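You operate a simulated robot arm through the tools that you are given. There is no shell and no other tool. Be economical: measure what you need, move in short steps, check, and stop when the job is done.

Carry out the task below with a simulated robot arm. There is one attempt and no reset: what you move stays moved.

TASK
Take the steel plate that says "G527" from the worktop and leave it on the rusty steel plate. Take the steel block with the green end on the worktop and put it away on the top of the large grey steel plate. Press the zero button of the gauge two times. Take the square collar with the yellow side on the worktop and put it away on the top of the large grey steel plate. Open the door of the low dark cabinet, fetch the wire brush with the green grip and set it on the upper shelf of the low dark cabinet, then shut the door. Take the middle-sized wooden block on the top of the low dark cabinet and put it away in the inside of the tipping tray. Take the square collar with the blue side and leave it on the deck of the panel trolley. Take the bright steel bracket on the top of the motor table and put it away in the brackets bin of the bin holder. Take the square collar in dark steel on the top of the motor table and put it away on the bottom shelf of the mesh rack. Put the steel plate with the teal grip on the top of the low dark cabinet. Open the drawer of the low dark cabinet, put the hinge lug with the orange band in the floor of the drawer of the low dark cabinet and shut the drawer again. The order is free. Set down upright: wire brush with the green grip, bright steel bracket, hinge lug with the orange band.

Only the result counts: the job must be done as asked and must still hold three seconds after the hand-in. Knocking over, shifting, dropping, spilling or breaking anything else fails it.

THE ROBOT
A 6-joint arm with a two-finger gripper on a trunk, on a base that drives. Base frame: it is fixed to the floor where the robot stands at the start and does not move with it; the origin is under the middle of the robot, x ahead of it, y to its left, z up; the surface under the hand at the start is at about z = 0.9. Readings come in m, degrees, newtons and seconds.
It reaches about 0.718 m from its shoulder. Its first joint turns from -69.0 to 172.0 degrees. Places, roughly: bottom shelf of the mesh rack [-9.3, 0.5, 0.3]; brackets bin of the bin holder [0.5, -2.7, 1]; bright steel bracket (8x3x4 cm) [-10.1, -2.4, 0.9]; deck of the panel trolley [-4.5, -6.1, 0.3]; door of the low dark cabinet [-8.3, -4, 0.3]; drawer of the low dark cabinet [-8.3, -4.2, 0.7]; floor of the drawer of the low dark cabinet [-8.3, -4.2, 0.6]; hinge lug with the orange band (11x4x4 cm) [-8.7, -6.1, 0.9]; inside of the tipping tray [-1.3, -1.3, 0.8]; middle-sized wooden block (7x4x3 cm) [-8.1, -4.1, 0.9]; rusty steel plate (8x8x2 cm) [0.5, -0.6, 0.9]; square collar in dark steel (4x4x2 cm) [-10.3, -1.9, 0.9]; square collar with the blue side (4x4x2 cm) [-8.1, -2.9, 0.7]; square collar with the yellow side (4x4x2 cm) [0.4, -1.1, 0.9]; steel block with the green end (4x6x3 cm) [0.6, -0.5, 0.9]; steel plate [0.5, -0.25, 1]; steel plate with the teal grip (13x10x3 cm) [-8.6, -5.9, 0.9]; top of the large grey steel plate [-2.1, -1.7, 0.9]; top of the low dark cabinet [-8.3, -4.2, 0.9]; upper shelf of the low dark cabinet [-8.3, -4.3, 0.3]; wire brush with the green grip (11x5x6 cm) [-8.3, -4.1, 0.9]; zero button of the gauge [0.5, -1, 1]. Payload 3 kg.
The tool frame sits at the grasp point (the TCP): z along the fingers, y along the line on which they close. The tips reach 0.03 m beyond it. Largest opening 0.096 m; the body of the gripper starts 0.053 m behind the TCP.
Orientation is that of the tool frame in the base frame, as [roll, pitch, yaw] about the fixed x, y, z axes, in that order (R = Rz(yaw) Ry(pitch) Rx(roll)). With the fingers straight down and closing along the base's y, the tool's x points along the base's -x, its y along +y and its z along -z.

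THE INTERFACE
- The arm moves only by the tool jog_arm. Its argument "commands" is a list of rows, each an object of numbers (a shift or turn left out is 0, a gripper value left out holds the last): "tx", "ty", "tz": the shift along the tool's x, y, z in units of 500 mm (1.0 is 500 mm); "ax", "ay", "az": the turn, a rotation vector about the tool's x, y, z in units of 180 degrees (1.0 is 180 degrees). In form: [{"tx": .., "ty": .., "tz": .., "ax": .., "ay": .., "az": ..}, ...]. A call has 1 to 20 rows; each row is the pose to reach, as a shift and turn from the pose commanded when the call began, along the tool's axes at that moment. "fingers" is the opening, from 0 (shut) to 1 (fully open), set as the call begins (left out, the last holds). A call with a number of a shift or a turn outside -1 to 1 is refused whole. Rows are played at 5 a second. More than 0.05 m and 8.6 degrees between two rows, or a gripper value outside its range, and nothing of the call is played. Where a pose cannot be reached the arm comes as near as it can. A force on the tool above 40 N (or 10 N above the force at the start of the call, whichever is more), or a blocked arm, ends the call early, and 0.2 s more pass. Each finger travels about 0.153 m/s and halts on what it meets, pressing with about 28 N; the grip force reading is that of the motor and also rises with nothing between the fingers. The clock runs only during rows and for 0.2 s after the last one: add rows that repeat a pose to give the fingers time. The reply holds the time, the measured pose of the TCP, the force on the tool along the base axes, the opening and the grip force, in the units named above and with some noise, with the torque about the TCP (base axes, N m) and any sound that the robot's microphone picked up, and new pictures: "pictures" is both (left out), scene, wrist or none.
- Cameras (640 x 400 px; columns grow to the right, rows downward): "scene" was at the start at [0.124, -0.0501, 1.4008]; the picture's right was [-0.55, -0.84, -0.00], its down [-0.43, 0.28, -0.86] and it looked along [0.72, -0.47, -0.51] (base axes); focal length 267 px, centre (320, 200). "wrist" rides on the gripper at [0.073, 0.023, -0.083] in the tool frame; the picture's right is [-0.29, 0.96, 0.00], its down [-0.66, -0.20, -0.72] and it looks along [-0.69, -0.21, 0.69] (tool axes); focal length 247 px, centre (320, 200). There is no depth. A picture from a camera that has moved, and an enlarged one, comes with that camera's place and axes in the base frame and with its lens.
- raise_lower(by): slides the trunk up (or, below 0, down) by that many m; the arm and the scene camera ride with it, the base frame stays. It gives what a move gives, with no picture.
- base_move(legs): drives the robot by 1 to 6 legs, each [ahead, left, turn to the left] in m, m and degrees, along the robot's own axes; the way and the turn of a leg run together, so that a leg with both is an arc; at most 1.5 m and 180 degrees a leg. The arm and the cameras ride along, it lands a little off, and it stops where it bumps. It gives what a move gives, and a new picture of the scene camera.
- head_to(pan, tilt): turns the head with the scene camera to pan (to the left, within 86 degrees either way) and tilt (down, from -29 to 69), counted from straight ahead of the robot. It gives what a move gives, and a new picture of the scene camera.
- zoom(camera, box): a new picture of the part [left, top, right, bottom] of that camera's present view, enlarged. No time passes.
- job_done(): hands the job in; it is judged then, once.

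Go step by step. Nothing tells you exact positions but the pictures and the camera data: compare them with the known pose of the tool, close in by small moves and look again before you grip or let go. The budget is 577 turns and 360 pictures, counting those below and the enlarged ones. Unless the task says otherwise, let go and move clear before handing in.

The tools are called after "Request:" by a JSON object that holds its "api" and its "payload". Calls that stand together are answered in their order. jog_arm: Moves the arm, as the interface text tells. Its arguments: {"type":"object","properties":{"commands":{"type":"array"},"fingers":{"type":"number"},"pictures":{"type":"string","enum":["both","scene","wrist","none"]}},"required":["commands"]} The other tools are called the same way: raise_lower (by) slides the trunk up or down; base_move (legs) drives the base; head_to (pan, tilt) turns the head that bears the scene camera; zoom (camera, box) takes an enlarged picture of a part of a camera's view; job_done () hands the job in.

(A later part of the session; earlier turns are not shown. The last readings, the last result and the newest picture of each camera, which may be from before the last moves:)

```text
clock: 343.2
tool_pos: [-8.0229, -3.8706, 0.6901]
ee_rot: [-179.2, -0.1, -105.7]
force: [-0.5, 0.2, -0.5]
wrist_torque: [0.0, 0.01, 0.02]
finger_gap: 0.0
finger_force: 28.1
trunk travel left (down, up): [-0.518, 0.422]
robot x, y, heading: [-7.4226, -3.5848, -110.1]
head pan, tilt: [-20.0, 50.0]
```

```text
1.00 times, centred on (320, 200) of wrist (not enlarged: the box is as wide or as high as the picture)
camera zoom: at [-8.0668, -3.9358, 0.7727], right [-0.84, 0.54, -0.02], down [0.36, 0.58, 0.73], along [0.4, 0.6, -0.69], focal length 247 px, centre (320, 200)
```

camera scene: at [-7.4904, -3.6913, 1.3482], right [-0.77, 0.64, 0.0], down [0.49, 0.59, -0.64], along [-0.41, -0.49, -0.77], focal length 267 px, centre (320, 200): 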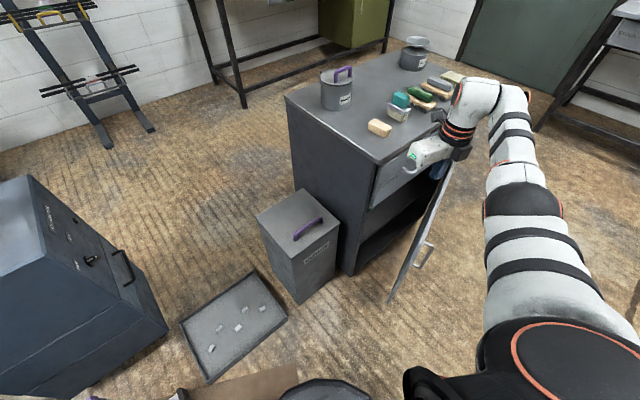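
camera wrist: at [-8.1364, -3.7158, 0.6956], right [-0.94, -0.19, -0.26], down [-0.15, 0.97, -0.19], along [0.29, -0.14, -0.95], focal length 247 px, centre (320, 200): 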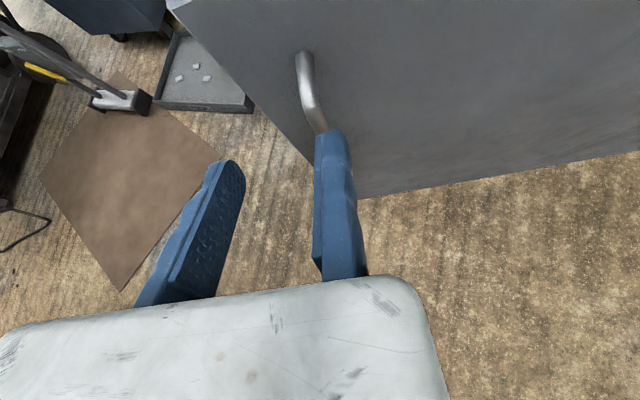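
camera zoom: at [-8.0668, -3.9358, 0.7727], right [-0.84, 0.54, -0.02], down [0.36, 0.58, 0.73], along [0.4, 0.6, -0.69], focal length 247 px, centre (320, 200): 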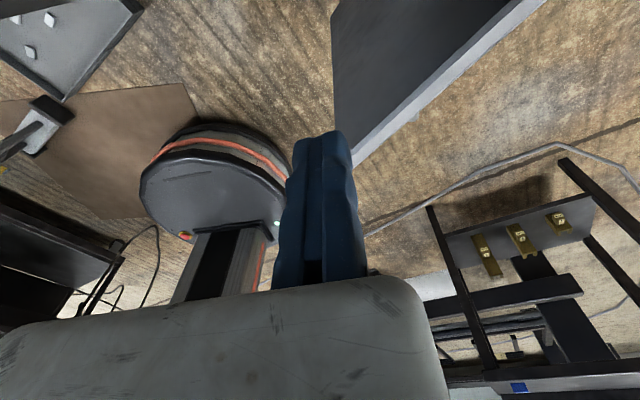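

The finger is at the very corner of the door (edge at (-8.029,-3.844)), and the camera would be too near the drawer handle. I'll turn the hand +90° (camera to the left, body toward me) before moving further in.

Request:
{"api": "jog_arm", "payload": {"commands": [{"az": -0.046}, {"az": -0.092}, {"az": -0.138}, {"az": -0.184}, {"az": -0.23}, {"az": -0.276}, {"az": -0.322}, {"az": -0.368}, {"az": -0.414}, {"az": -0.46}, {"az": -0.5}], "pictures": "none"}}

Request:
{"api": "base_move", "payload": {"legs": [[0.04, -0.055, 0]]}}

Request:
{"api": "zoom", "payload": {"camera": "wrist", "box": [0, 0, 639, 399]}}

```text
clock: 345.6
tool_pos: [-8.0232, -3.8716, 0.6899]
ee_rot: [179.9, -0.9, -15.7]
force: [-0.9, 0.0, -0.5]
wrist_torque: [0.03, 0.02, 0.0]
finger_gap: 0.0
finger_force: 28.0
trunk travel left (down, up): [-0.518, 0.422]
robot x, y, heading: [-7.4253, -3.5863, -110.0]
head pan, tilt: [-20.0, 50.0]
```

```text
clock: 346.6
tool_pos: [-8.09, -3.8897, 0.689]
ee_rot: [-180.0, -1.0, -15.7]
force: [0.3, -0.7, -0.4]
wrist_torque: [0.01, -0.01, 0.03]
finger_gap: 0.0
finger_force: 28.2
trunk travel left (down, up): [-0.518, 0.422]
robot x, y, heading: [-7.4885, -3.6039, -109.9]
head pan, tilt: [-20.0, 50.0]
camera scene: at [-7.5567, -3.7104, 1.1481], right [-0.76, 0.64, 0.0], down [0.49, 0.59, -0.64], along [-0.41, -0.49, -0.77], focal length 267 px, centre (320, 200)
```

scene: 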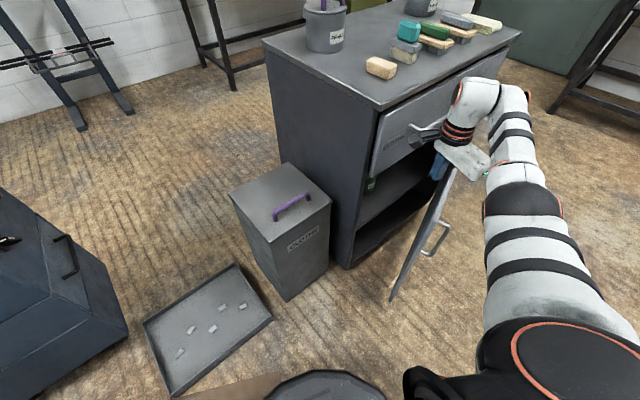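

```text
1.00 times, centred on (320, 200) of wrist (not enlarged: the box is as wide or as high as the picture)
camera zoom: at [-8.0272, -3.9317, 0.7736], right [-0.54, -0.84, 0.0], down [-0.59, 0.38, 0.71], along [-0.6, 0.39, -0.7], focal length 247 px, centre (320, 200)
```

zoom: 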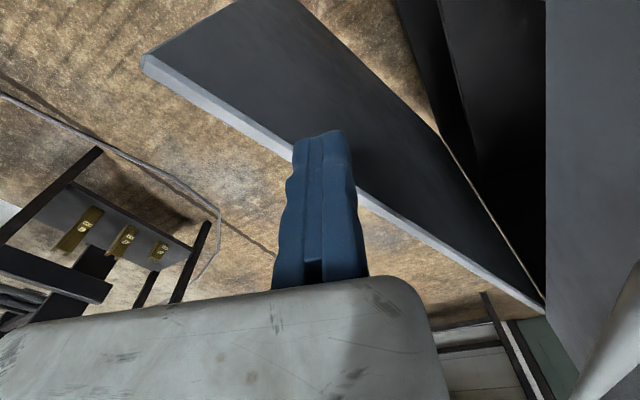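

The fingers are now behind the door's inner face. Lowering 6 cm and pushing the door open with the base.

Request:
{"api": "raise_lower", "payload": {"by": -0.06}}

Request:
{"api": "base_move", "payload": {"legs": [[-0.06, 0.0, 0]]}}

Request:
{"api": "zoom", "payload": {"camera": "wrist", "box": [0, 0, 639, 399]}}

```text
clock: 347.6
tool_pos: [-8.089, -3.89, 0.6294]
ee_rot: [179.9, -0.9, -15.8]
force: [0.3, -0.7, 0.2]
wrist_torque: [-0.02, -0.01, 0.01]
finger_gap: 0.0
finger_force: 27.8
trunk travel left (down, up): [-0.458, 0.482]
robot x, y, heading: [-7.489, -3.6048, -110.0]
head pan, tilt: [-20.0, 50.0]
```

```text
clock: 348.6
tool_pos: [-8.0677, -3.8337, 0.6304]
ee_rot: [179.9, -0.9, -15.9]
force: [0.7, 0.2, 0.1]
wrist_torque: [-0.02, 0.02, 0.01]
finger_gap: 0.0
finger_force: 28.5
trunk travel left (down, up): [-0.458, 0.482]
robot x, y, heading: [-7.4675, -3.5481, -110.3]
head pan, tilt: [-20.0, 50.0]
camera scene: at [-7.5348, -3.6531, 1.0883], right [-0.76, 0.64, 0.0], down [0.49, 0.59, -0.64], along [-0.41, -0.49, -0.77], focal length 267 px, centre (320, 200)
```

scene: 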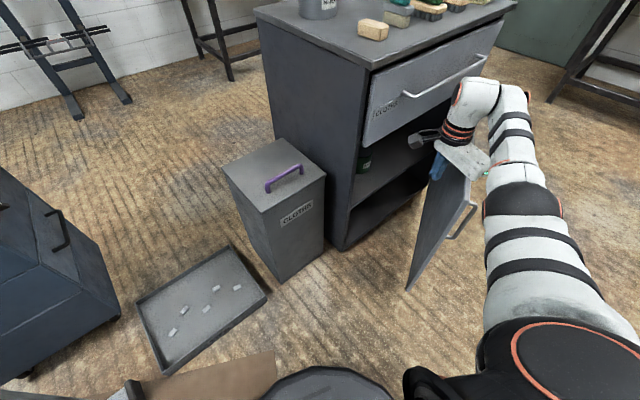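

```text
1.00 times, centred on (320, 200) of wrist (not enlarged: the box is as wide or as high as the picture)
camera zoom: at [-8.0057, -3.875, 0.7146], right [-0.54, -0.84, 0.0], down [-0.59, 0.38, 0.71], along [-0.6, 0.39, -0.7], focal length 247 px, centre (320, 200)
```

zoom: 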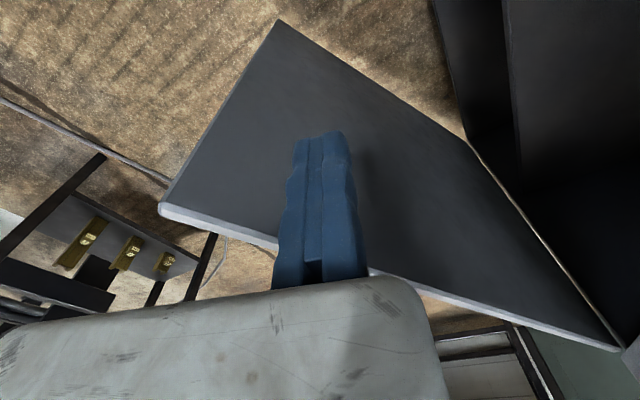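

Pushing works. Continuing the push along the door's arc while turning the base.

Request:
{"api": "base_move", "payload": {"legs": [[0.018, -0.088, -14.7], [0.125, -0.135, -10]]}}

Request:
{"api": "base_move", "payload": {"legs": [[0.175, -0.064, -7], [0.0965, -0.018, -3]]}}

```text
clock: 351.0
tool_pos: [-8.4021, -3.5433, 0.6298]
ee_rot: [-180.0, -1.0, -40.4]
force: [0.8, -0.5, 0.4]
wrist_torque: [0.01, 0.01, 0.01]
finger_gap: 0.0
finger_force: 27.9
trunk travel left (down, up): [-0.458, 0.482]
robot x, y, heading: [-7.7328, -3.5305, -135.0]
head pan, tilt: [-20.0, 50.0]
camera scene: at [-7.8432, -3.6023, 1.0881], right [-0.43, 0.9, 0.0], down [0.69, 0.33, -0.64], along [-0.58, -0.27, -0.77], focal length 267 px, centre (320, 200)
```

scene: 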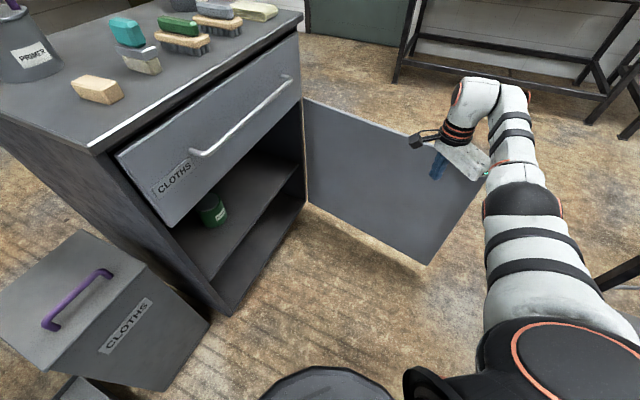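

```text
clock: 353.3
tool_pos: [-8.6549, -3.5383, 0.6291]
ee_rot: [179.9, -0.9, -50.6]
force: [-0.3, 0.2, 0.8]
wrist_torque: [-0.01, 0.0, -0.01]
finger_gap: 0.0
finger_force: 27.9
trunk travel left (down, up): [-0.458, 0.482]
robot x, y, heading: [-7.9957, -3.6468, -144.9]
head pan, tilt: [-20.0, 50.0]
camera scene: at [-8.1146, -3.6948, 1.0881], right [-0.26, 0.97, 0.0], down [0.74, 0.2, -0.64], along [-0.62, -0.17, -0.77], focal length 267 px, centre (320, 200)
```

scene: 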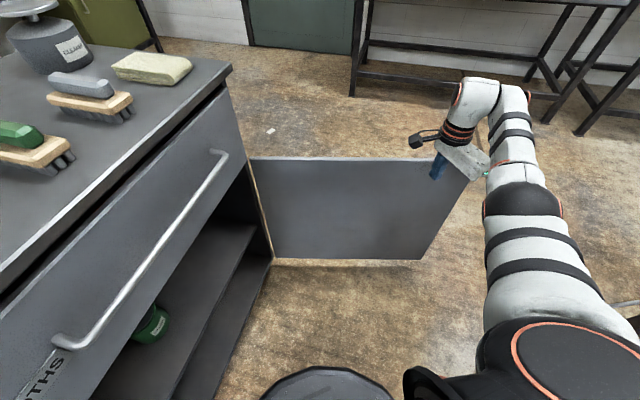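

The door stands near 97°. I'll push it further to ~125° to leave room for the arm.

Request:
{"api": "base_move", "payload": {"legs": [[0.0855, -0.192, 12.9]]}}

```text
clock: 354.3
tool_pos: [-8.6911, -3.5443, 0.6296]
ee_rot: [-178.5, -2.0, -48.1]
force: [9.3, 1.5, 3.4]
wrist_torque: [0.01, -0.03, -0.04]
finger_gap: 0.0001
finger_force: 27.9
trunk travel left (down, up): [-0.458, 0.482]
robot x, y, heading: [-8.0346, -3.624, -142.1]
head pan, tilt: [-20.0, 50.0]
stopped in leg 1: the force on the tool passed its limit at 101 N (the readings are from after the stop); the commanded pose is now the measured one
camera scene: at [-8.1488, -3.6772, 1.0884], right [-0.31, 0.95, 0.0], down [0.73, 0.24, -0.64], along [-0.61, -0.2, -0.76], focal length 267 px, centre (320, 200)
```

scene: 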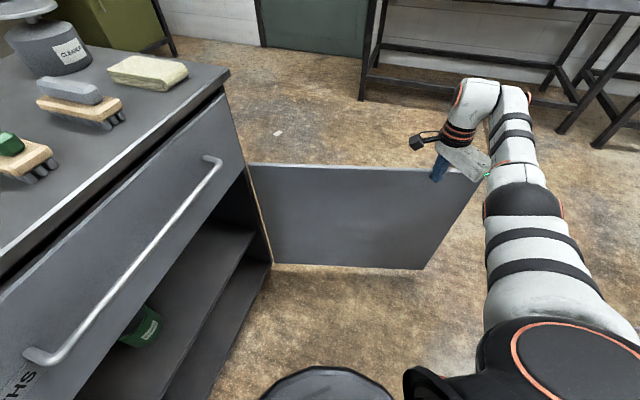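

The door's stop is at ~100°, good enough. Moving off it, raising, and turning the hand back for grasping the brush.

Request:
{"api": "base_move", "payload": {"legs": [[-0.08, 0.06, 0]]}}

Request:
{"api": "raise_lower", "payload": {"by": 0.36}}

Request:
{"api": "jog_arm", "payload": {"commands": [{"az": 0.046}, {"az": 0.092}, {"az": 0.138}, {"az": 0.184}, {"az": 0.23}, {"az": 0.276}, {"az": 0.322}, {"az": 0.368}, {"az": 0.414}, {"az": 0.46}, {"az": 0.5}], "fingers": 0.8, "pictures": "none"}}

Request:
{"api": "base_move", "payload": {"legs": [[0, 0, 47], [0.04, 0.02, 0]]}}

```text
clock: 355.4
tool_pos: [-8.5921, -3.5451, 0.6283]
ee_rot: [-178.5, -2.0, -47.9]
force: [-0.8, -0.7, -0.2]
wrist_torque: [0.0, 0.02, -0.04]
finger_gap: 0.0001
finger_force: 27.9
trunk travel left (down, up): [-0.458, 0.482]
robot x, y, heading: [-7.9359, -3.6202, -142.0]
head pan, tilt: [-20.0, 50.0]
camera scene: at [-8.0505, -3.6753, 1.0883], right [-0.31, 0.95, 0.0], down [0.73, 0.24, -0.64], along [-0.61, -0.2, -0.77], focal length 267 px, centre (320, 200)
```

scene: 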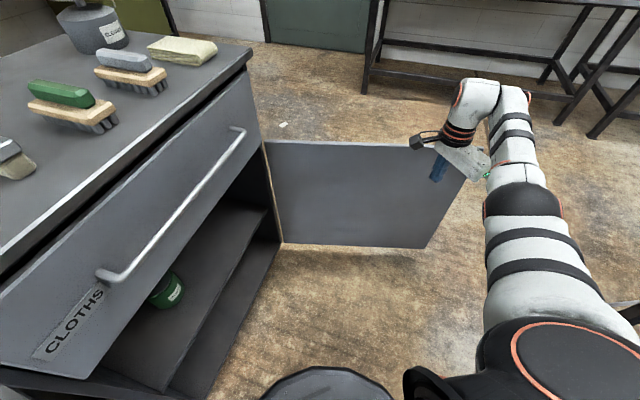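

```text
clock: 358.9
tool_pos: [-8.5936, -3.5446, 0.9889]
ee_rot: [-178.6, -2.0, -47.9]
force: [-0.1, 0.1, 0.3]
wrist_torque: [0.01, -0.01, -0.02]
finger_gap: 0.0
finger_force: 28.2
trunk travel left (down, up): [-0.818, 0.122]
robot x, y, heading: [-7.9397, -3.6197, -141.9]
head pan, tilt: [-20.0, 50.0]
```

```text
clock: 361.3
tool_pos: [-8.5925, -3.5443, 0.9882]
ee_rot: [-178.0, 1.5, -138.0]
force: [-0.4, 0.0, -0.1]
wrist_torque: [0.04, 0.0, -0.01]
finger_gap: 0.0769
finger_force: 0.0
trunk travel left (down, up): [-0.818, 0.122]
robot x, y, heading: [-7.9368, -3.6188, -142.1]
head pan, tilt: [-20.0, 50.0]
```

```text
clock: 364.4
tool_pos: [-8.4221, -4.0901, 0.9888]
ee_rot: [-178.0, 1.4, -90.6]
force: [0.6, -0.9, -0.1]
wrist_torque: [0.01, 0.0, 0.01]
finger_gap: 0.0766
finger_force: 0.1
trunk travel left (down, up): [-0.818, 0.122]
robot x, y, heading: [-7.9234, -3.6621, -94.5]
head pan, tilt: [-20.0, 50.0]
camera scene: at [-7.9595, -3.7795, 1.4484], right [-0.91, 0.42, 0.0], down [0.32, 0.69, -0.64], along [-0.27, -0.59, -0.77], focal length 267 px, centre (320, 200)
```

scene: 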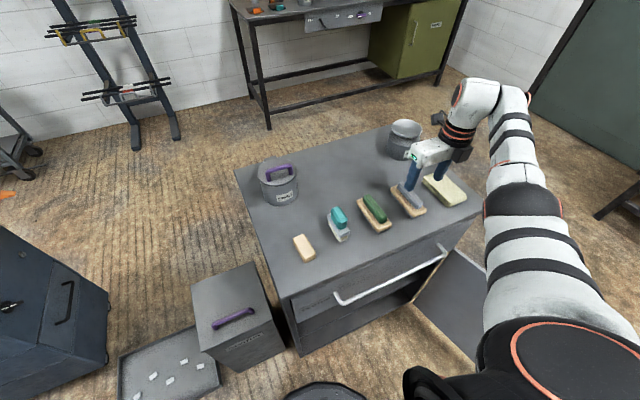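

Request:
{"api": "zoom", "payload": {"camera": "scene", "box": [280, 150, 480, 270]}}

Request:
{"api": "zoom", "payload": {"camera": "wrist", "box": [0, 0, 639, 399]}}

```text
3.20 times, centred on (380, 210) of scene
camera zoom: at [-7.9595, -3.7795, 1.4484], right [-0.91, 0.42, 0.0], down [0.32, 0.69, -0.64], along [-0.27, -0.59, -0.77], focal length 855 px, centre (128, 168)
```

zoom: 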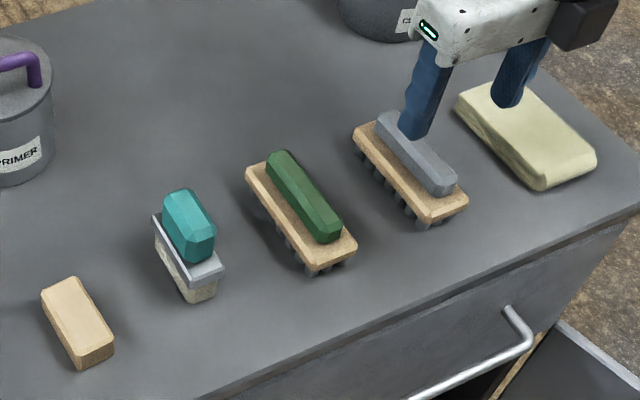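

```text
1.00 times, centred on (320, 200) of wrist (not enlarged: the box is as wide or as high as the picture)
camera zoom: at [-8.4497, -4.1653, 1.0691], right [-0.95, 0.3, -0.03], down [0.18, 0.64, 0.75], along [0.24, 0.71, -0.67], focal length 247 px, centre (320, 200)
```

zoom: 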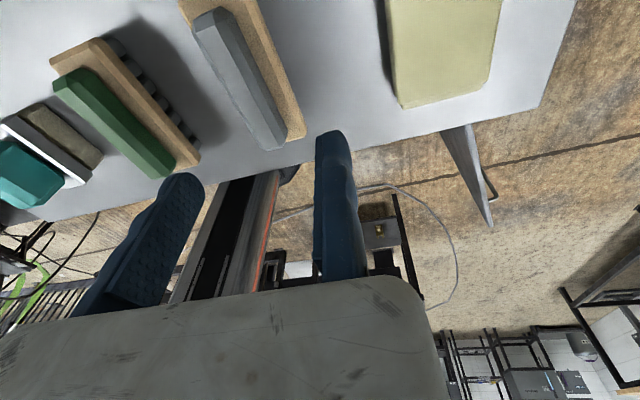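

The green-grip brush lies along y at about (-8.252, -4.095). I'll align the base to heading -102° and tilt the hand 50° so it can be gripped and later set on the shelf at the same attitude.

Request:
{"api": "base_move", "payload": {"legs": [[0, 0, -7.5], [-0.092, 0.208, 0]]}}

Request:
{"api": "jog_arm", "payload": {"commands": [{"ay": 0.046}, {"ay": 0.092}, {"ay": 0.138}, {"ay": 0.184}, {"ay": 0.23}, {"ay": 0.276}, {"ay": 0.286}], "fingers": 0.45}}

```text
clock: 366.7
tool_pos: [-8.2504, -3.9772, 0.9876]
ee_rot: [-178.0, 1.5, -98.1]
force: [0.5, 0.2, 0.4]
wrist_torque: [-0.01, 0.02, -0.02]
finger_gap: 0.077
finger_force: 0.2
trunk travel left (down, up): [-0.818, 0.122]
robot x, y, heading: [-7.695, -3.614, -101.9]
head pan, tilt: [-20.0, 50.0]
camera scene: at [-7.7517, -3.7302, 1.4481], right [-0.85, 0.53, 0.0], down [0.41, 0.65, -0.64], along [-0.34, -0.54, -0.77], focal length 267 px, centre (320, 200)
```

scene: 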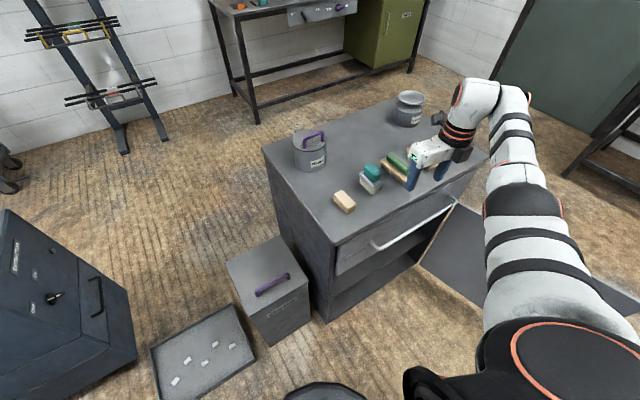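

```text
clock: 368.3
tool_pos: [-8.25, -3.9777, 0.9864]
ee_rot: [-177.0, -49.9, -100.4]
force: [0.1, 0.9, -0.1]
wrist_torque: [0.0, 0.04, 0.01]
finger_gap: 0.0432
finger_force: 0.1
trunk travel left (down, up): [-0.818, 0.122]
robot x, y, heading: [-7.6975, -3.6178, -102.1]
head pan, tilt: [-20.0, 50.0]
camera scene: at [-7.7511, -3.7302, 1.4482], right [-0.85, 0.53, 0.0], down [0.41, 0.65, -0.64], along [-0.34, -0.54, -0.77], focal length 267 px, centre (320, 200)
camera wrist: at [-8.2748, -3.9571, 1.0967], right [-0.91, 0.32, -0.26], down [0.34, 0.94, -0.03], along [0.23, -0.12, -0.97], focal length 247 px, centre (320, 200)
```

scene: 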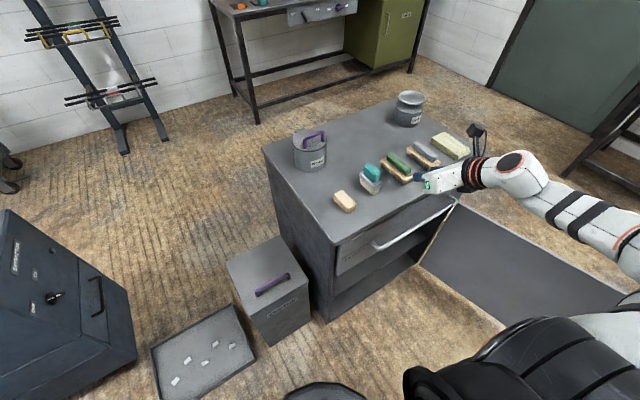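
wrist: 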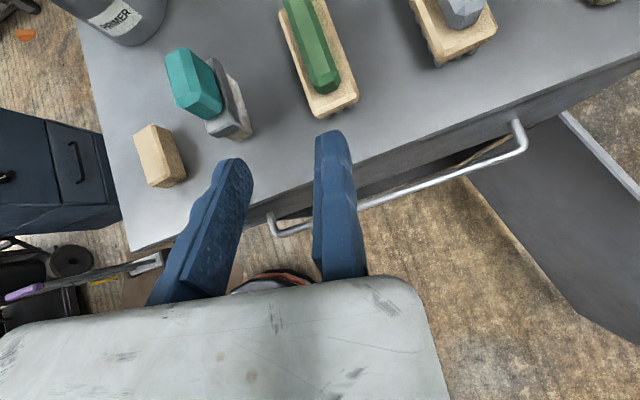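

Gripping the green handle: shift sideways, down, then forward along the brush.

Request:
{"api": "jog_arm", "payload": {"commands": [{"ty": 0.032}, {"ty": 0.032, "tx": -0.046, "tz": 0.039}, {"ty": 0.032, "tx": -0.092, "tz": 0.077}], "pictures": "wrist"}}

```text
clock: 369.1
tool_pos: [-8.2637, -3.9761, 0.9271]
ee_rot: [-176.8, -49.9, -100.5]
force: [-0.3, 0.6, -0.9]
wrist_torque: [-0.01, 0.0, 0.01]
finger_gap: 0.0432
finger_force: 0.1
trunk travel left (down, up): [-0.818, 0.122]
robot x, y, heading: [-7.6954, -3.6161, -102.1]
head pan, tilt: [-20.0, 50.0]
camera wrist: at [-8.2891, -3.9561, 1.0358], right [-0.91, 0.32, -0.26], down [0.34, 0.94, -0.03], along [0.23, -0.12, -0.97], focal length 247 px, centre (320, 200)
```

wrist: 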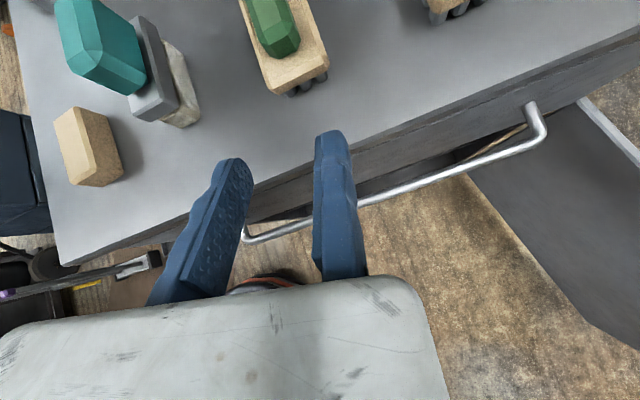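

Request:
{"api": "jog_arm", "payload": {"commands": [{"tx": 0.05, "tz": 0.06}, {"tx": 0.09, "tz": 0.107}, {"tx": 0.122, "tz": 0.145}]}}

Request:
{"api": "zoom", "payload": {"camera": "scene", "box": [330, 120, 490, 220]}}

```text
clock: 369.9
tool_pos: [-8.2755, -4.0694, 0.9282]
ee_rot: [-176.9, -49.8, -100.4]
force: [0.7, 0.0, 0.1]
wrist_torque: [0.02, -0.01, 0.0]
finger_gap: 0.0431
finger_force: 0.0
trunk travel left (down, up): [-0.818, 0.122]
robot x, y, heading: [-7.6965, -3.6157, -102.0]
head pan, tilt: [-20.0, 50.0]
camera scene: at [-7.7506, -3.7314, 1.4481], right [-0.85, 0.53, 0.0], down [0.41, 0.65, -0.64], along [-0.34, -0.54, -0.77], focal length 267 px, centre (320, 200)
camera wrist: at [-8.3012, -4.0504, 1.0361], right [-0.91, 0.32, -0.26], down [0.34, 0.94, -0.03], along [0.23, -0.12, -0.97], focal length 247 px, centre (320, 200)
```

scene: 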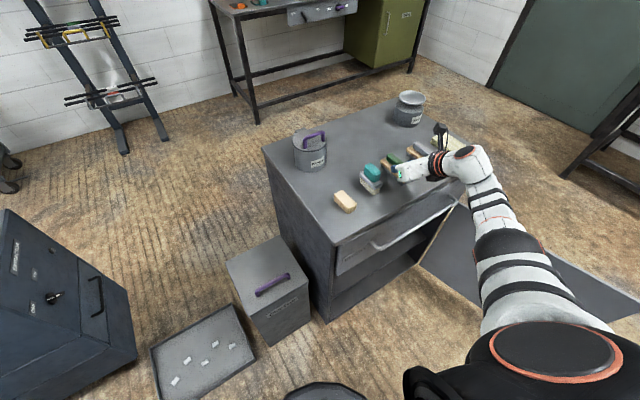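
wrist: 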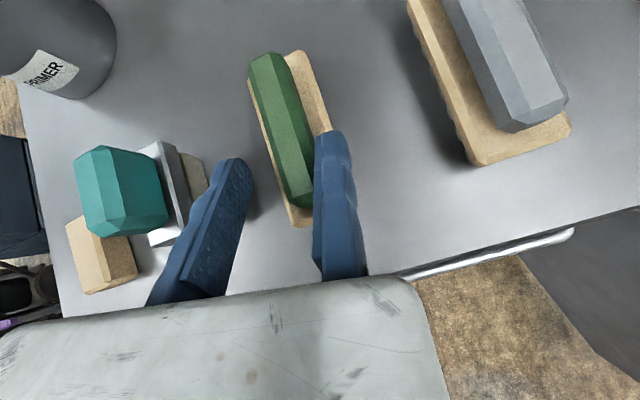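

```text
4.00 times, centred on (410, 170) of scene
camera zoom: at [-7.7506, -3.7314, 1.4481], right [-0.85, 0.53, 0.0], down [0.41, 0.65, -0.64], along [-0.34, -0.54, -0.77], focal length 1069 px, centre (-40, 320)
```

zoom: 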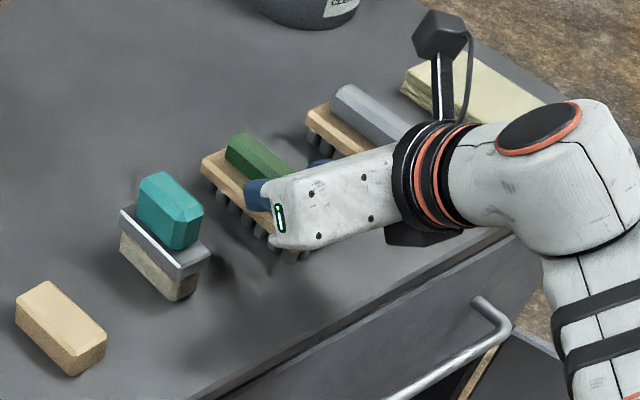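

Request:
{"api": "jog_arm", "payload": {"commands": [{}, {}, {}, {}], "fingers": 0, "pictures": "wrist"}}

```text
clock: 370.9
tool_pos: [-8.2768, -4.0695, 0.9279]
ee_rot: [-177.0, -49.9, -100.4]
force: [0.6, -0.9, -0.2]
wrist_torque: [0.08, -0.02, 0.0]
finger_gap: 0.0212
finger_force: 28.3
trunk travel left (down, up): [-0.818, 0.122]
robot x, y, heading: [-7.6967, -3.6138, -102.0]
head pan, tilt: [-20.0, 50.0]
camera wrist: at [-8.3017, -4.049, 1.0367], right [-0.91, 0.32, -0.26], down [0.34, 0.94, -0.03], along [0.23, -0.12, -0.97], focal length 247 px, centre (320, 200)
```

wrist: 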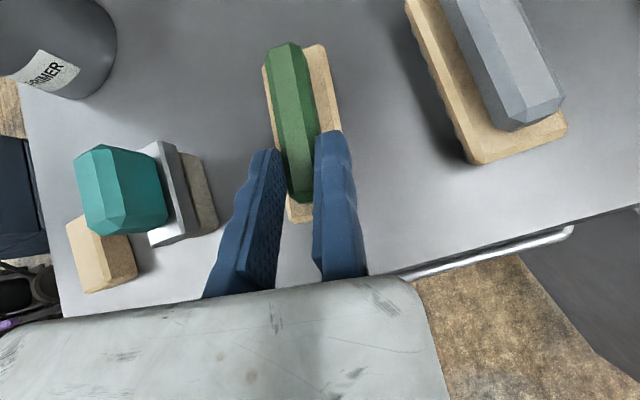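

Gripped the grip. Lifting by 6 cm with the trunk and checking.

Request:
{"api": "raise_lower", "payload": {"by": 0.06}}

Request:
{"api": "jog_arm", "payload": {"commands": [{}]}}

```text
clock: 371.9
tool_pos: [-8.2771, -4.0685, 0.9884]
ee_rot: [-176.9, -49.9, -100.6]
force: [-0.8, 0.1, -0.7]
wrist_torque: [0.07, 0.04, -0.03]
finger_gap: 0.021
finger_force: 28.0
trunk travel left (down, up): [-0.878, 0.062]
robot x, y, heading: [-7.6967, -3.619, -102.2]
head pan, tilt: [-20.0, 50.0]
```

```text
clock: 372.3
tool_pos: [-8.2758, -4.07, 0.9872]
ee_rot: [-176.9, -49.9, -100.4]
force: [0.4, 0.4, -1.4]
wrist_torque: [0.03, -0.05, 0.02]
finger_gap: 0.0211
finger_force: 28.2
trunk travel left (down, up): [-0.878, 0.062]
robot x, y, heading: [-7.6965, -3.6183, -102.2]
head pan, tilt: [-20.0, 50.0]
camera scene: at [-7.7512, -3.7302, 1.5081], right [-0.85, 0.53, 0.0], down [0.41, 0.65, -0.64], along [-0.34, -0.54, -0.77], focal length 267 px, centre (320, 200)
camera wrist: at [-8.3019, -4.049, 1.0965], right [-0.91, 0.32, -0.26], down [0.34, 0.94, -0.03], along [0.23, -0.12, -0.97], focal length 247 px, centre (320, 200)
```

scene: 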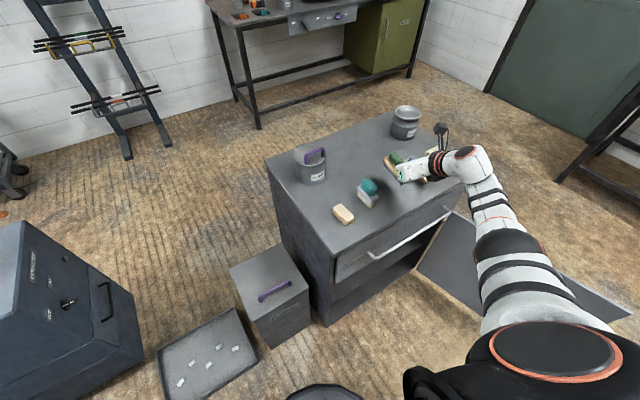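
wrist: 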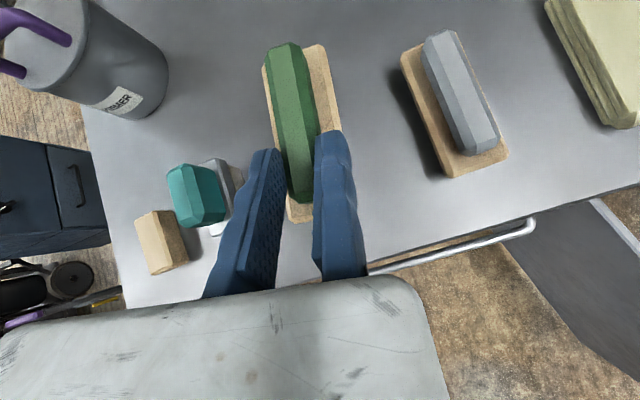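

Brush held. Backing out, then lowering in front of the open compartment.

Request:
{"api": "base_move", "payload": {"legs": [[-0.3, 0, 0]]}}

Request:
{"api": "raise_lower", "payload": {"by": -0.4}}

Request:
{"api": "head_to", "payload": {"pan": -30, "tilt": 35}}

```text
clock: 374.3
tool_pos: [-8.2135, -3.7758, 0.9878]
ee_rot: [-177.0, -49.9, -100.3]
force: [-0.3, -0.2, -2.0]
wrist_torque: [0.04, 0.03, 0.04]
finger_gap: 0.0211
finger_force: 28.0
trunk travel left (down, up): [-0.878, 0.062]
robot x, y, heading: [-7.6336, -3.3209, -101.7]
head pan, tilt: [-20.0, 50.0]
camera scene: at [-7.6881, -3.4356, 1.5081], right [-0.85, 0.53, 0.0], down [0.41, 0.65, -0.64], along [-0.34, -0.54, -0.77], focal length 267 px, centre (320, 200)
```

scene: 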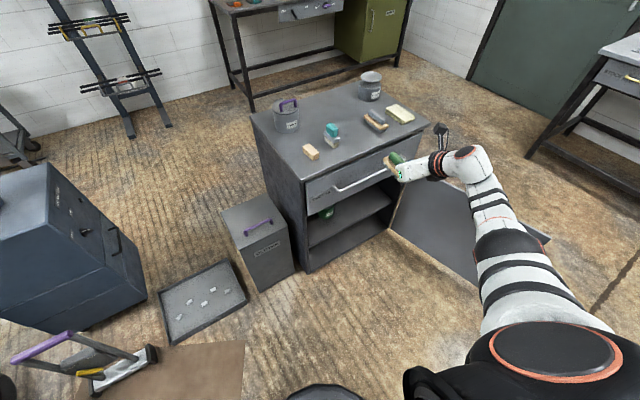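

```text
clock: 378.2
tool_pos: [-8.2124, -3.7744, 0.5881]
ee_rot: [-176.9, -49.9, -100.3]
force: [0.9, 0.9, -1.8]
wrist_torque: [0.03, 0.03, 0.0]
finger_gap: 0.0212
finger_force: 27.6
trunk travel left (down, up): [-0.478, 0.462]
robot x, y, heading: [-7.6344, -3.3177, -102.0]
head pan, tilt: [-20.0, 50.0]
```

```text
clock: 378.9
tool_pos: [-8.2124, -3.7746, 0.5879]
ee_rot: [-177.0, -49.9, -100.3]
force: [-0.3, 0.5, -0.2]
wrist_torque: [0.05, 0.02, 0.01]
finger_gap: 0.0213
finger_force: 27.8
trunk travel left (down, up): [-0.478, 0.462]
robot x, y, heading: [-7.6324, -3.3207, -102.4]
head pan, tilt: [-30.0, 35.0]
camera scene: at [-7.7057, -3.4348, 1.1298], right [-0.74, 0.67, 0.0], down [0.38, 0.43, -0.82], along [-0.55, -0.61, -0.57], focal length 267 px, centre (320, 200)
```

scene: 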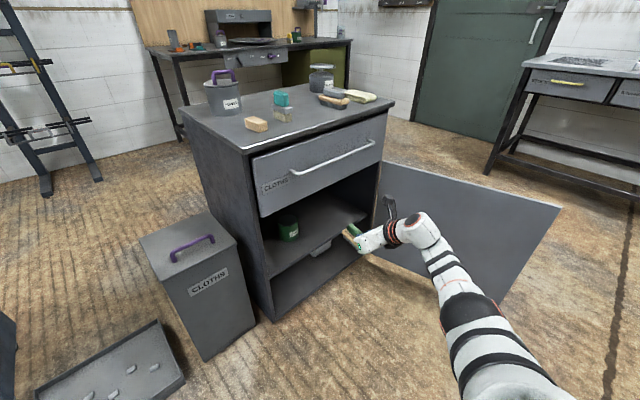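

Request:
{"api": "zoom", "payload": {"camera": "scene", "box": [230, 130, 430, 320]}}

```text
2.11 times, centred on (330, 225) of scene
camera zoom: at [-7.7057, -3.4348, 1.1298], right [-0.74, 0.67, 0.0], down [0.38, 0.43, -0.82], along [-0.55, -0.61, -0.57], focal length 563 px, centre (299, 147)
```

zoom: 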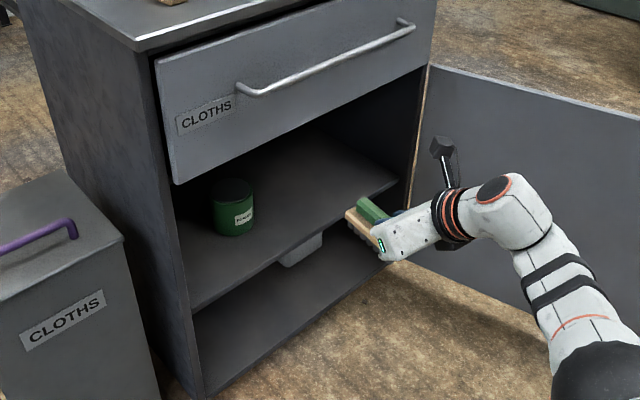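

The shelf is at z≈0.34 with a can at its left; I'll place the brush at x≈-8.39. Moving right, lowering, then forward in stages.

Request:
{"api": "base_move", "payload": {"legs": [[0.05, -0.115, 0]]}}

Request:
{"api": "raise_lower", "payload": {"by": -0.14}}

Request:
{"api": "zoom", "payload": {"camera": "scene", "box": [230, 100, 430, 290]}}

```text
clock: 380.2
tool_pos: [-8.3375, -3.7992, 0.587]
ee_rot: [-176.9, -49.8, -100.4]
force: [-0.3, 0.5, -1.4]
wrist_torque: [0.07, 0.06, 0.0]
finger_gap: 0.0211
finger_force: 27.8
trunk travel left (down, up): [-0.478, 0.462]
robot x, y, heading: [-7.7631, -3.344, -102.1]
head pan, tilt: [-30.0, 35.0]
camera scene: at [-7.8302, -3.4597, 1.1298], right [-0.74, 0.67, 0.0], down [0.39, 0.43, -0.82], along [-0.55, -0.61, -0.57], focal length 267 px, centre (320, 200)
```

scene: 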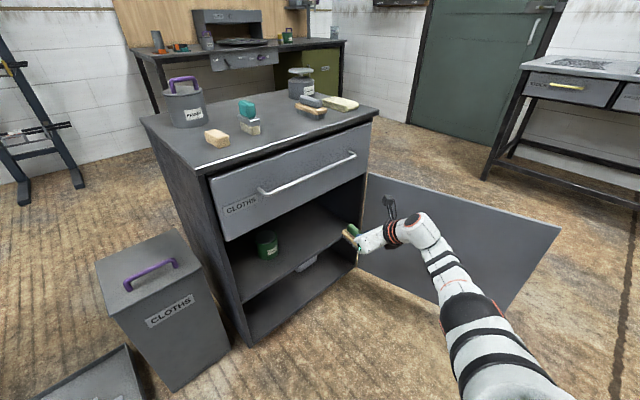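

```text
clock: 381.9
tool_pos: [-8.336, -3.7991, 0.449]
ee_rot: [-176.8, -49.9, -100.3]
force: [-0.6, -0.4, -1.6]
wrist_torque: [0.08, 0.01, 0.01]
finger_gap: 0.0212
finger_force: 27.9
trunk travel left (down, up): [-0.338, 0.602]
robot x, y, heading: [-7.7602, -3.3461, -101.9]
head pan, tilt: [-30.0, 35.0]
```

```text
2.11 times, centred on (330, 195) of scene
camera zoom: at [-7.8292, -3.4594, 0.9899], right [-0.74, 0.67, 0.0], down [0.38, 0.43, -0.82], along [-0.55, -0.61, -0.57], focal length 563 px, centre (299, 210)
```

zoom: 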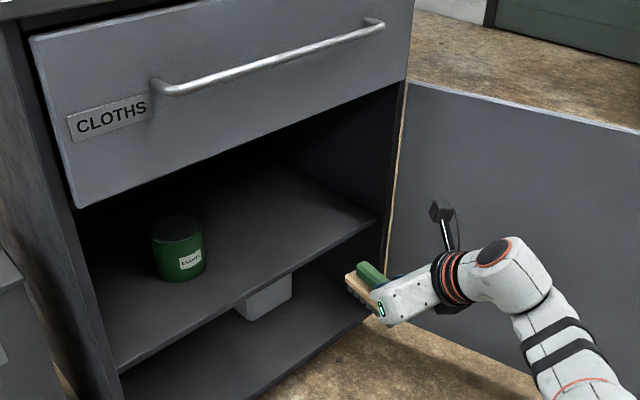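

Request:
{"api": "base_move", "payload": {"legs": [[0.18, 0, 0]]}}

Request:
{"api": "zoom", "payload": {"camera": "wrist", "box": [0, 0, 639, 399]}}

```text
clock: 383.4
tool_pos: [-8.3729, -3.9752, 0.4467]
ee_rot: [-176.8, -50.0, -100.3]
force: [-0.1, -0.2, -1.6]
wrist_torque: [0.1, 0.03, 0.01]
finger_gap: 0.0212
finger_force: 28.1
trunk travel left (down, up): [-0.338, 0.602]
robot x, y, heading: [-7.798, -3.5178, -102.0]
head pan, tilt: [-30.0, 35.0]
camera scene: at [-7.8671, -3.6358, 0.9898], right [-0.74, 0.67, 0.0], down [0.38, 0.43, -0.82], along [-0.55, -0.61, -0.57], focal length 267 px, centre (320, 200)
```

scene: 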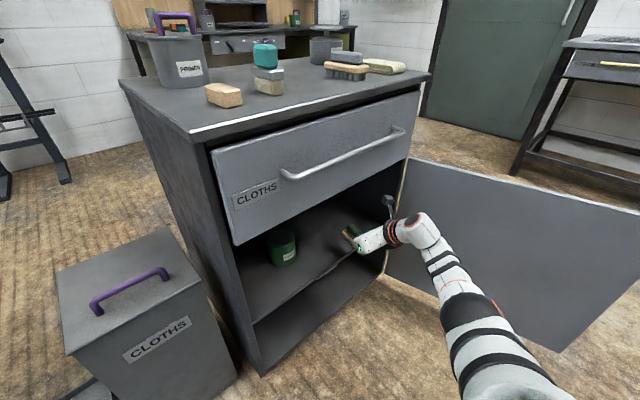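

```text
1.00 times, centred on (320, 200) of wrist (not enlarged: the box is as wide or as high as the picture)
camera zoom: at [-8.3992, -3.955, 0.5562], right [-0.91, 0.32, -0.26], down [0.34, 0.94, -0.03], along [0.23, -0.12, -0.97], focal length 247 px, centre (320, 200)
```

zoom: 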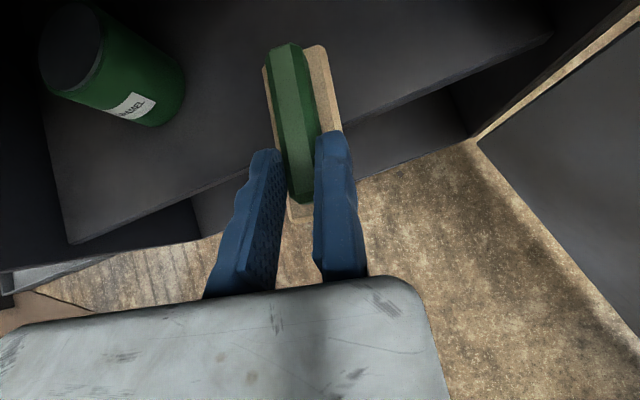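

Request:
{"api": "base_move", "payload": {"legs": [[0.125, 0, 0]]}}

Request:
{"api": "zoom", "payload": {"camera": "wrist", "box": [0, 0, 639, 399]}}

```text
clock: 384.6
tool_pos: [-8.4013, -4.0951, 0.4478]
ee_rot: [-177.0, -49.9, -100.5]
force: [0.1, 0.0, -1.9]
wrist_torque: [0.06, 0.02, -0.01]
finger_gap: 0.0211
finger_force: 28.1
trunk travel left (down, up): [-0.338, 0.602]
robot x, y, heading: [-7.8238, -3.6397, -102.1]
head pan, tilt: [-30.0, 35.0]
camera scene: at [-7.8934, -3.7573, 0.9898], right [-0.74, 0.67, 0.0], down [0.39, 0.43, -0.82], along [-0.55, -0.61, -0.57], focal length 267 px, centre (320, 200)
```

scene: 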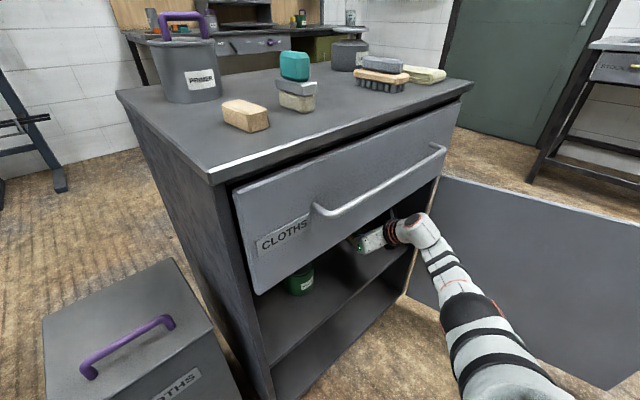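

```text
1.00 times, centred on (320, 200) of wrist (not enlarged: the box is as wide or as high as the picture)
camera zoom: at [-8.4259, -4.0758, 0.5561], right [-0.91, 0.32, -0.26], down [0.34, 0.94, -0.03], along [0.23, -0.12, -0.97], focal length 247 px, centre (320, 200)
```

zoom: 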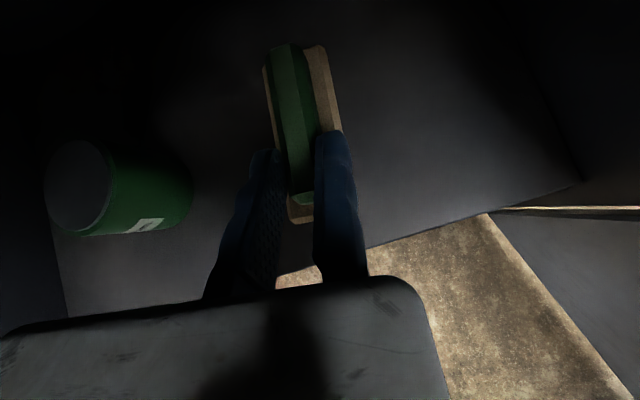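

Request:
{"api": "raise_lower", "payload": {"by": -0.02}}

Request:
{"api": "base_move", "payload": {"legs": [[0.035, 0, 0]]}}

Request:
{"api": "raise_lower", "payload": {"by": -0.01}}

Request:
{"api": "raise_lower", "payload": {"by": -0.006}}

```text
clock: 385.3
tool_pos: [-8.4013, -4.0954, 0.4277]
ee_rot: [-176.9, -50.0, -100.4]
force: [-0.4, -0.6, -1.0]
wrist_torque: [0.08, -0.01, 0.03]
finger_gap: 0.0211
finger_force: 28.6
trunk travel left (down, up): [-0.318, 0.622]
robot x, y, heading: [-7.8246, -3.641, -102.1]
head pan, tilt: [-30.0, 35.0]
```

```text
clock: 386.2
tool_pos: [-8.4092, -4.1292, 0.4282]
ee_rot: [-176.9, -49.9, -100.5]
force: [-0.5, -0.3, -1.0]
wrist_torque: [0.05, -0.02, -0.03]
finger_gap: 0.0213
finger_force: 28.0
trunk travel left (down, up): [-0.318, 0.622]
robot x, y, heading: [-7.8268, -3.6749, -102.0]
head pan, tilt: [-30.0, 35.0]
camera scene: at [-7.9007, -3.7915, 0.9698], right [-0.74, 0.67, 0.0], down [0.39, 0.43, -0.82], along [-0.55, -0.61, -0.57], focal length 267 px, centre (320, 200)
```

scene: 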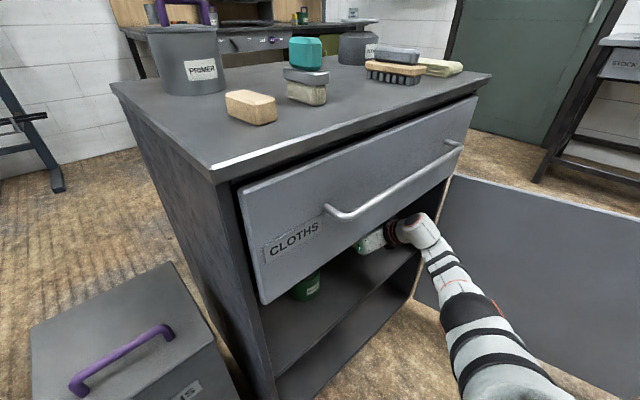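

```text
clock: 386.8
tool_pos: [-8.41, -4.1307, 0.4177]
ee_rot: [-176.9, -49.9, -100.3]
force: [-0.3, 0.6, -1.2]
wrist_torque: [0.05, 0.0, 0.02]
finger_gap: 0.0209
finger_force: 27.8
trunk travel left (down, up): [-0.308, 0.632]
robot x, y, heading: [-7.8254, -3.6757, -102.1]
head pan, tilt: [-30.0, 35.0]
```

```text
clock: 387.3
tool_pos: [-8.4083, -4.1309, 0.4117]
ee_rot: [-176.9, -49.9, -100.4]
force: [-0.1, 0.2, -0.8]
wrist_torque: [0.02, 0.0, 0.0]
finger_gap: 0.0212
finger_force: 28.0
trunk travel left (down, up): [-0.302, 0.638]
robot x, y, heading: [-7.8306, -3.679, -102.1]
head pan, tilt: [-30.0, 35.0]
```

Request:
{"api": "raise_lower", "payload": {"by": -0.005}}

Request:
{"api": "raise_lower", "payload": {"by": -0.005}}

Request:
{"api": "raise_lower", "payload": {"by": -0.004}}

```text
clock: 387.9
tool_pos: [-8.4086, -4.129, 0.4068]
ee_rot: [-176.9, -49.9, -100.4]
force: [0.5, -0.1, -1.6]
wrist_torque: [0.08, 0.0, -0.02]
finger_gap: 0.0209
finger_force: 28.8
trunk travel left (down, up): [-0.297, 0.643]
robot x, y, heading: [-7.8261, -3.679, -102.2]
head pan, tilt: [-30.0, 35.0]
```

```text
clock: 388.4
tool_pos: [-8.4071, -4.1305, 0.4017]
ee_rot: [-176.9, -50.0, -100.3]
force: [0.1, 0.1, -1.4]
wrist_torque: [0.06, -0.01, -0.02]
finger_gap: 0.0213
finger_force: 27.7
trunk travel left (down, up): [-0.292, 0.648]
robot x, y, heading: [-7.8262, -3.6774, -101.9]
head pan, tilt: [-30.0, 35.0]
```

```text
clock: 388.9
tool_pos: [-8.408, -4.1296, 0.3988]
ee_rot: [-176.8, -50.0, -100.4]
force: [0.0, 0.2, -1.0]
wrist_torque: [0.03, 0.0, -0.03]
finger_gap: 0.0211
finger_force: 28.1
trunk travel left (down, up): [-0.288, 0.652]
robot x, y, heading: [-7.8272, -3.6747, -101.8]
head pan, tilt: [-30.0, 35.0]
```

Request:
{"api": "raise_lower", "payload": {"by": -0.005}}

Request:
{"api": "raise_lower", "payload": {"by": -0.004}}

Request:
{"api": "raise_lower", "payload": {"by": -0.004}}

Request:
{"api": "zoom", "payload": {"camera": "wrist", "box": [200, 20, 460, 250]}}

```text
clock: 389.5
tool_pos: [-8.408, -4.1297, 0.3939]
ee_rot: [-176.9, -49.9, -100.4]
force: [-0.3, 0.6, -1.5]
wrist_torque: [0.02, 0.02, 0.03]
finger_gap: 0.0209
finger_force: 28.1
trunk travel left (down, up): [-0.283, 0.657]
robot x, y, heading: [-7.828, -3.6763, -102.1]
head pan, tilt: [-30.0, 35.0]
```

```text
clock: 390.0
tool_pos: [-8.4085, -4.1298, 0.3899]
ee_rot: [-176.9, -49.9, -100.4]
force: [0.2, -0.2, -1.5]
wrist_torque: [0.06, 0.05, 0.01]
finger_gap: 0.0212
finger_force: 27.8
trunk travel left (down, up): [-0.279, 0.661]
robot x, y, heading: [-7.8273, -3.6774, -102.3]
head pan, tilt: [-30.0, 35.0]
```

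```text
clock: 390.5
tool_pos: [-8.407, -4.1305, 0.3886]
ee_rot: [-177.1, -50.2, -100.3]
force: [0.5, 0.9, 10.0]
wrist_torque: [0.21, 0.03, -0.02]
finger_gap: 0.0212
finger_force: 27.5
trunk travel left (down, up): [-0.275, 0.665]
robot x, y, heading: [-7.8276, -3.6774, -102.2]
head pan, tilt: [-30.0, 35.0]
```

```text
1.74 times, centred on (330, 135) of wrist
camera zoom: at [-8.4326, -4.1095, 0.4967], right [-0.91, 0.32, -0.26], down [0.34, 0.94, -0.04], along [0.23, -0.12, -0.97], focal length 430 px, centre (303, 313)
```

zoom: 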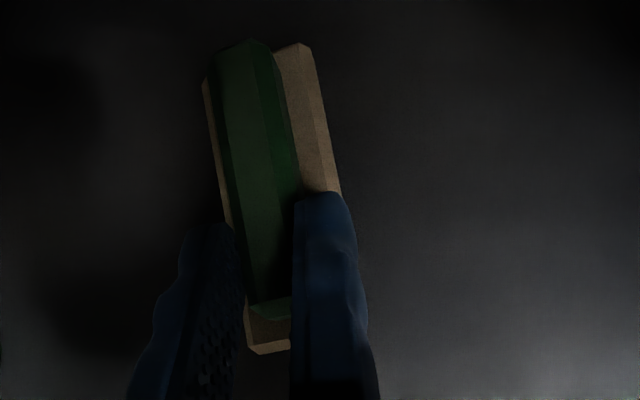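

Contact with the shelf. Releasing, shifting the fixed finger off the handle, and backing out.

Request:
{"api": "jog_arm", "payload": {"commands": [{}, {}, {"ty": 0.006}, {"ty": 0.014}], "fingers": 0.45, "pictures": "wrist"}}

Request:
{"api": "base_move", "payload": {"legs": [[-0.15, 0, 0]]}}

Request:
{"api": "zoom", "payload": {"camera": "wrist", "box": [160, 0, 480, 200]}}

```text
clock: 391.5
tool_pos: [-8.4148, -4.129, 0.3844]
ee_rot: [-176.9, -49.9, -100.5]
force: [0.4, 0.5, 0.2]
wrist_torque: [-0.02, -0.03, -0.02]
finger_gap: 0.0432
finger_force: 0.0
trunk travel left (down, up): [-0.275, 0.665]
robot x, y, heading: [-7.827, -3.6741, -102.2]
head pan, tilt: [-30.0, 35.0]
camera wrist: at [-8.4399, -4.1089, 0.4933], right [-0.91, 0.32, -0.26], down [0.34, 0.94, -0.03], along [0.23, -0.12, -0.97], focal length 247 px, centre (320, 200)
```

wrist: 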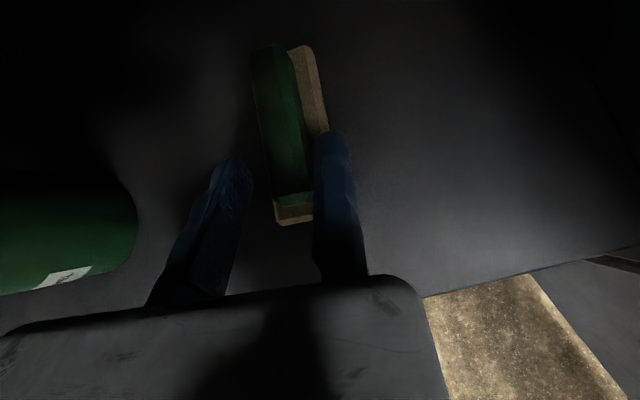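

```text
clock: 392.9
tool_pos: [-8.3839, -3.9836, 0.385]
ee_rot: [-176.9, -49.9, -100.4]
force: [0.4, 0.1, -0.1]
wrist_torque: [-0.02, 0.0, 0.02]
finger_gap: 0.0433
finger_force: 0.0
trunk travel left (down, up): [-0.275, 0.665]
robot x, y, heading: [-7.7997, -3.5309, -102.0]
head pan, tilt: [-30.0, 35.0]
camera scene: at [-7.8688, -3.6448, 0.9269], right [-0.74, 0.67, 0.0], down [0.38, 0.43, -0.82], along [-0.55, -0.61, -0.57], focal length 267 px, centre (320, 200)
```

scene: 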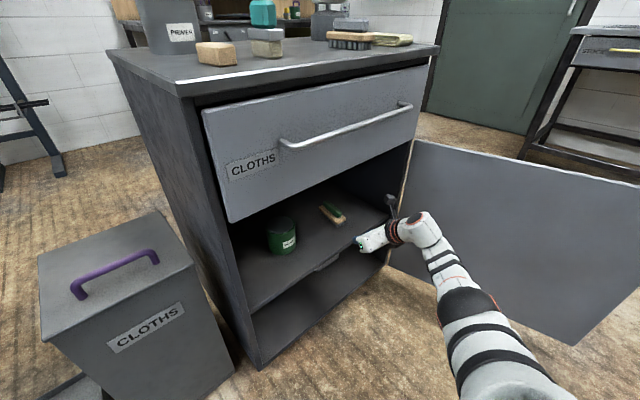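

```text
2.00 times, centred on (320, 100) of wrist
camera zoom: at [-8.4081, -3.9631, 0.4934], right [-0.91, 0.32, -0.26], down [0.34, 0.94, -0.03], along [0.23, -0.12, -0.97], focal length 494 px, centre (320, 400)
```

zoom: 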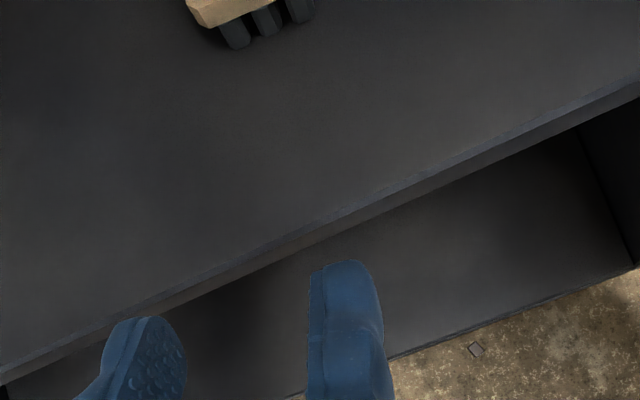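

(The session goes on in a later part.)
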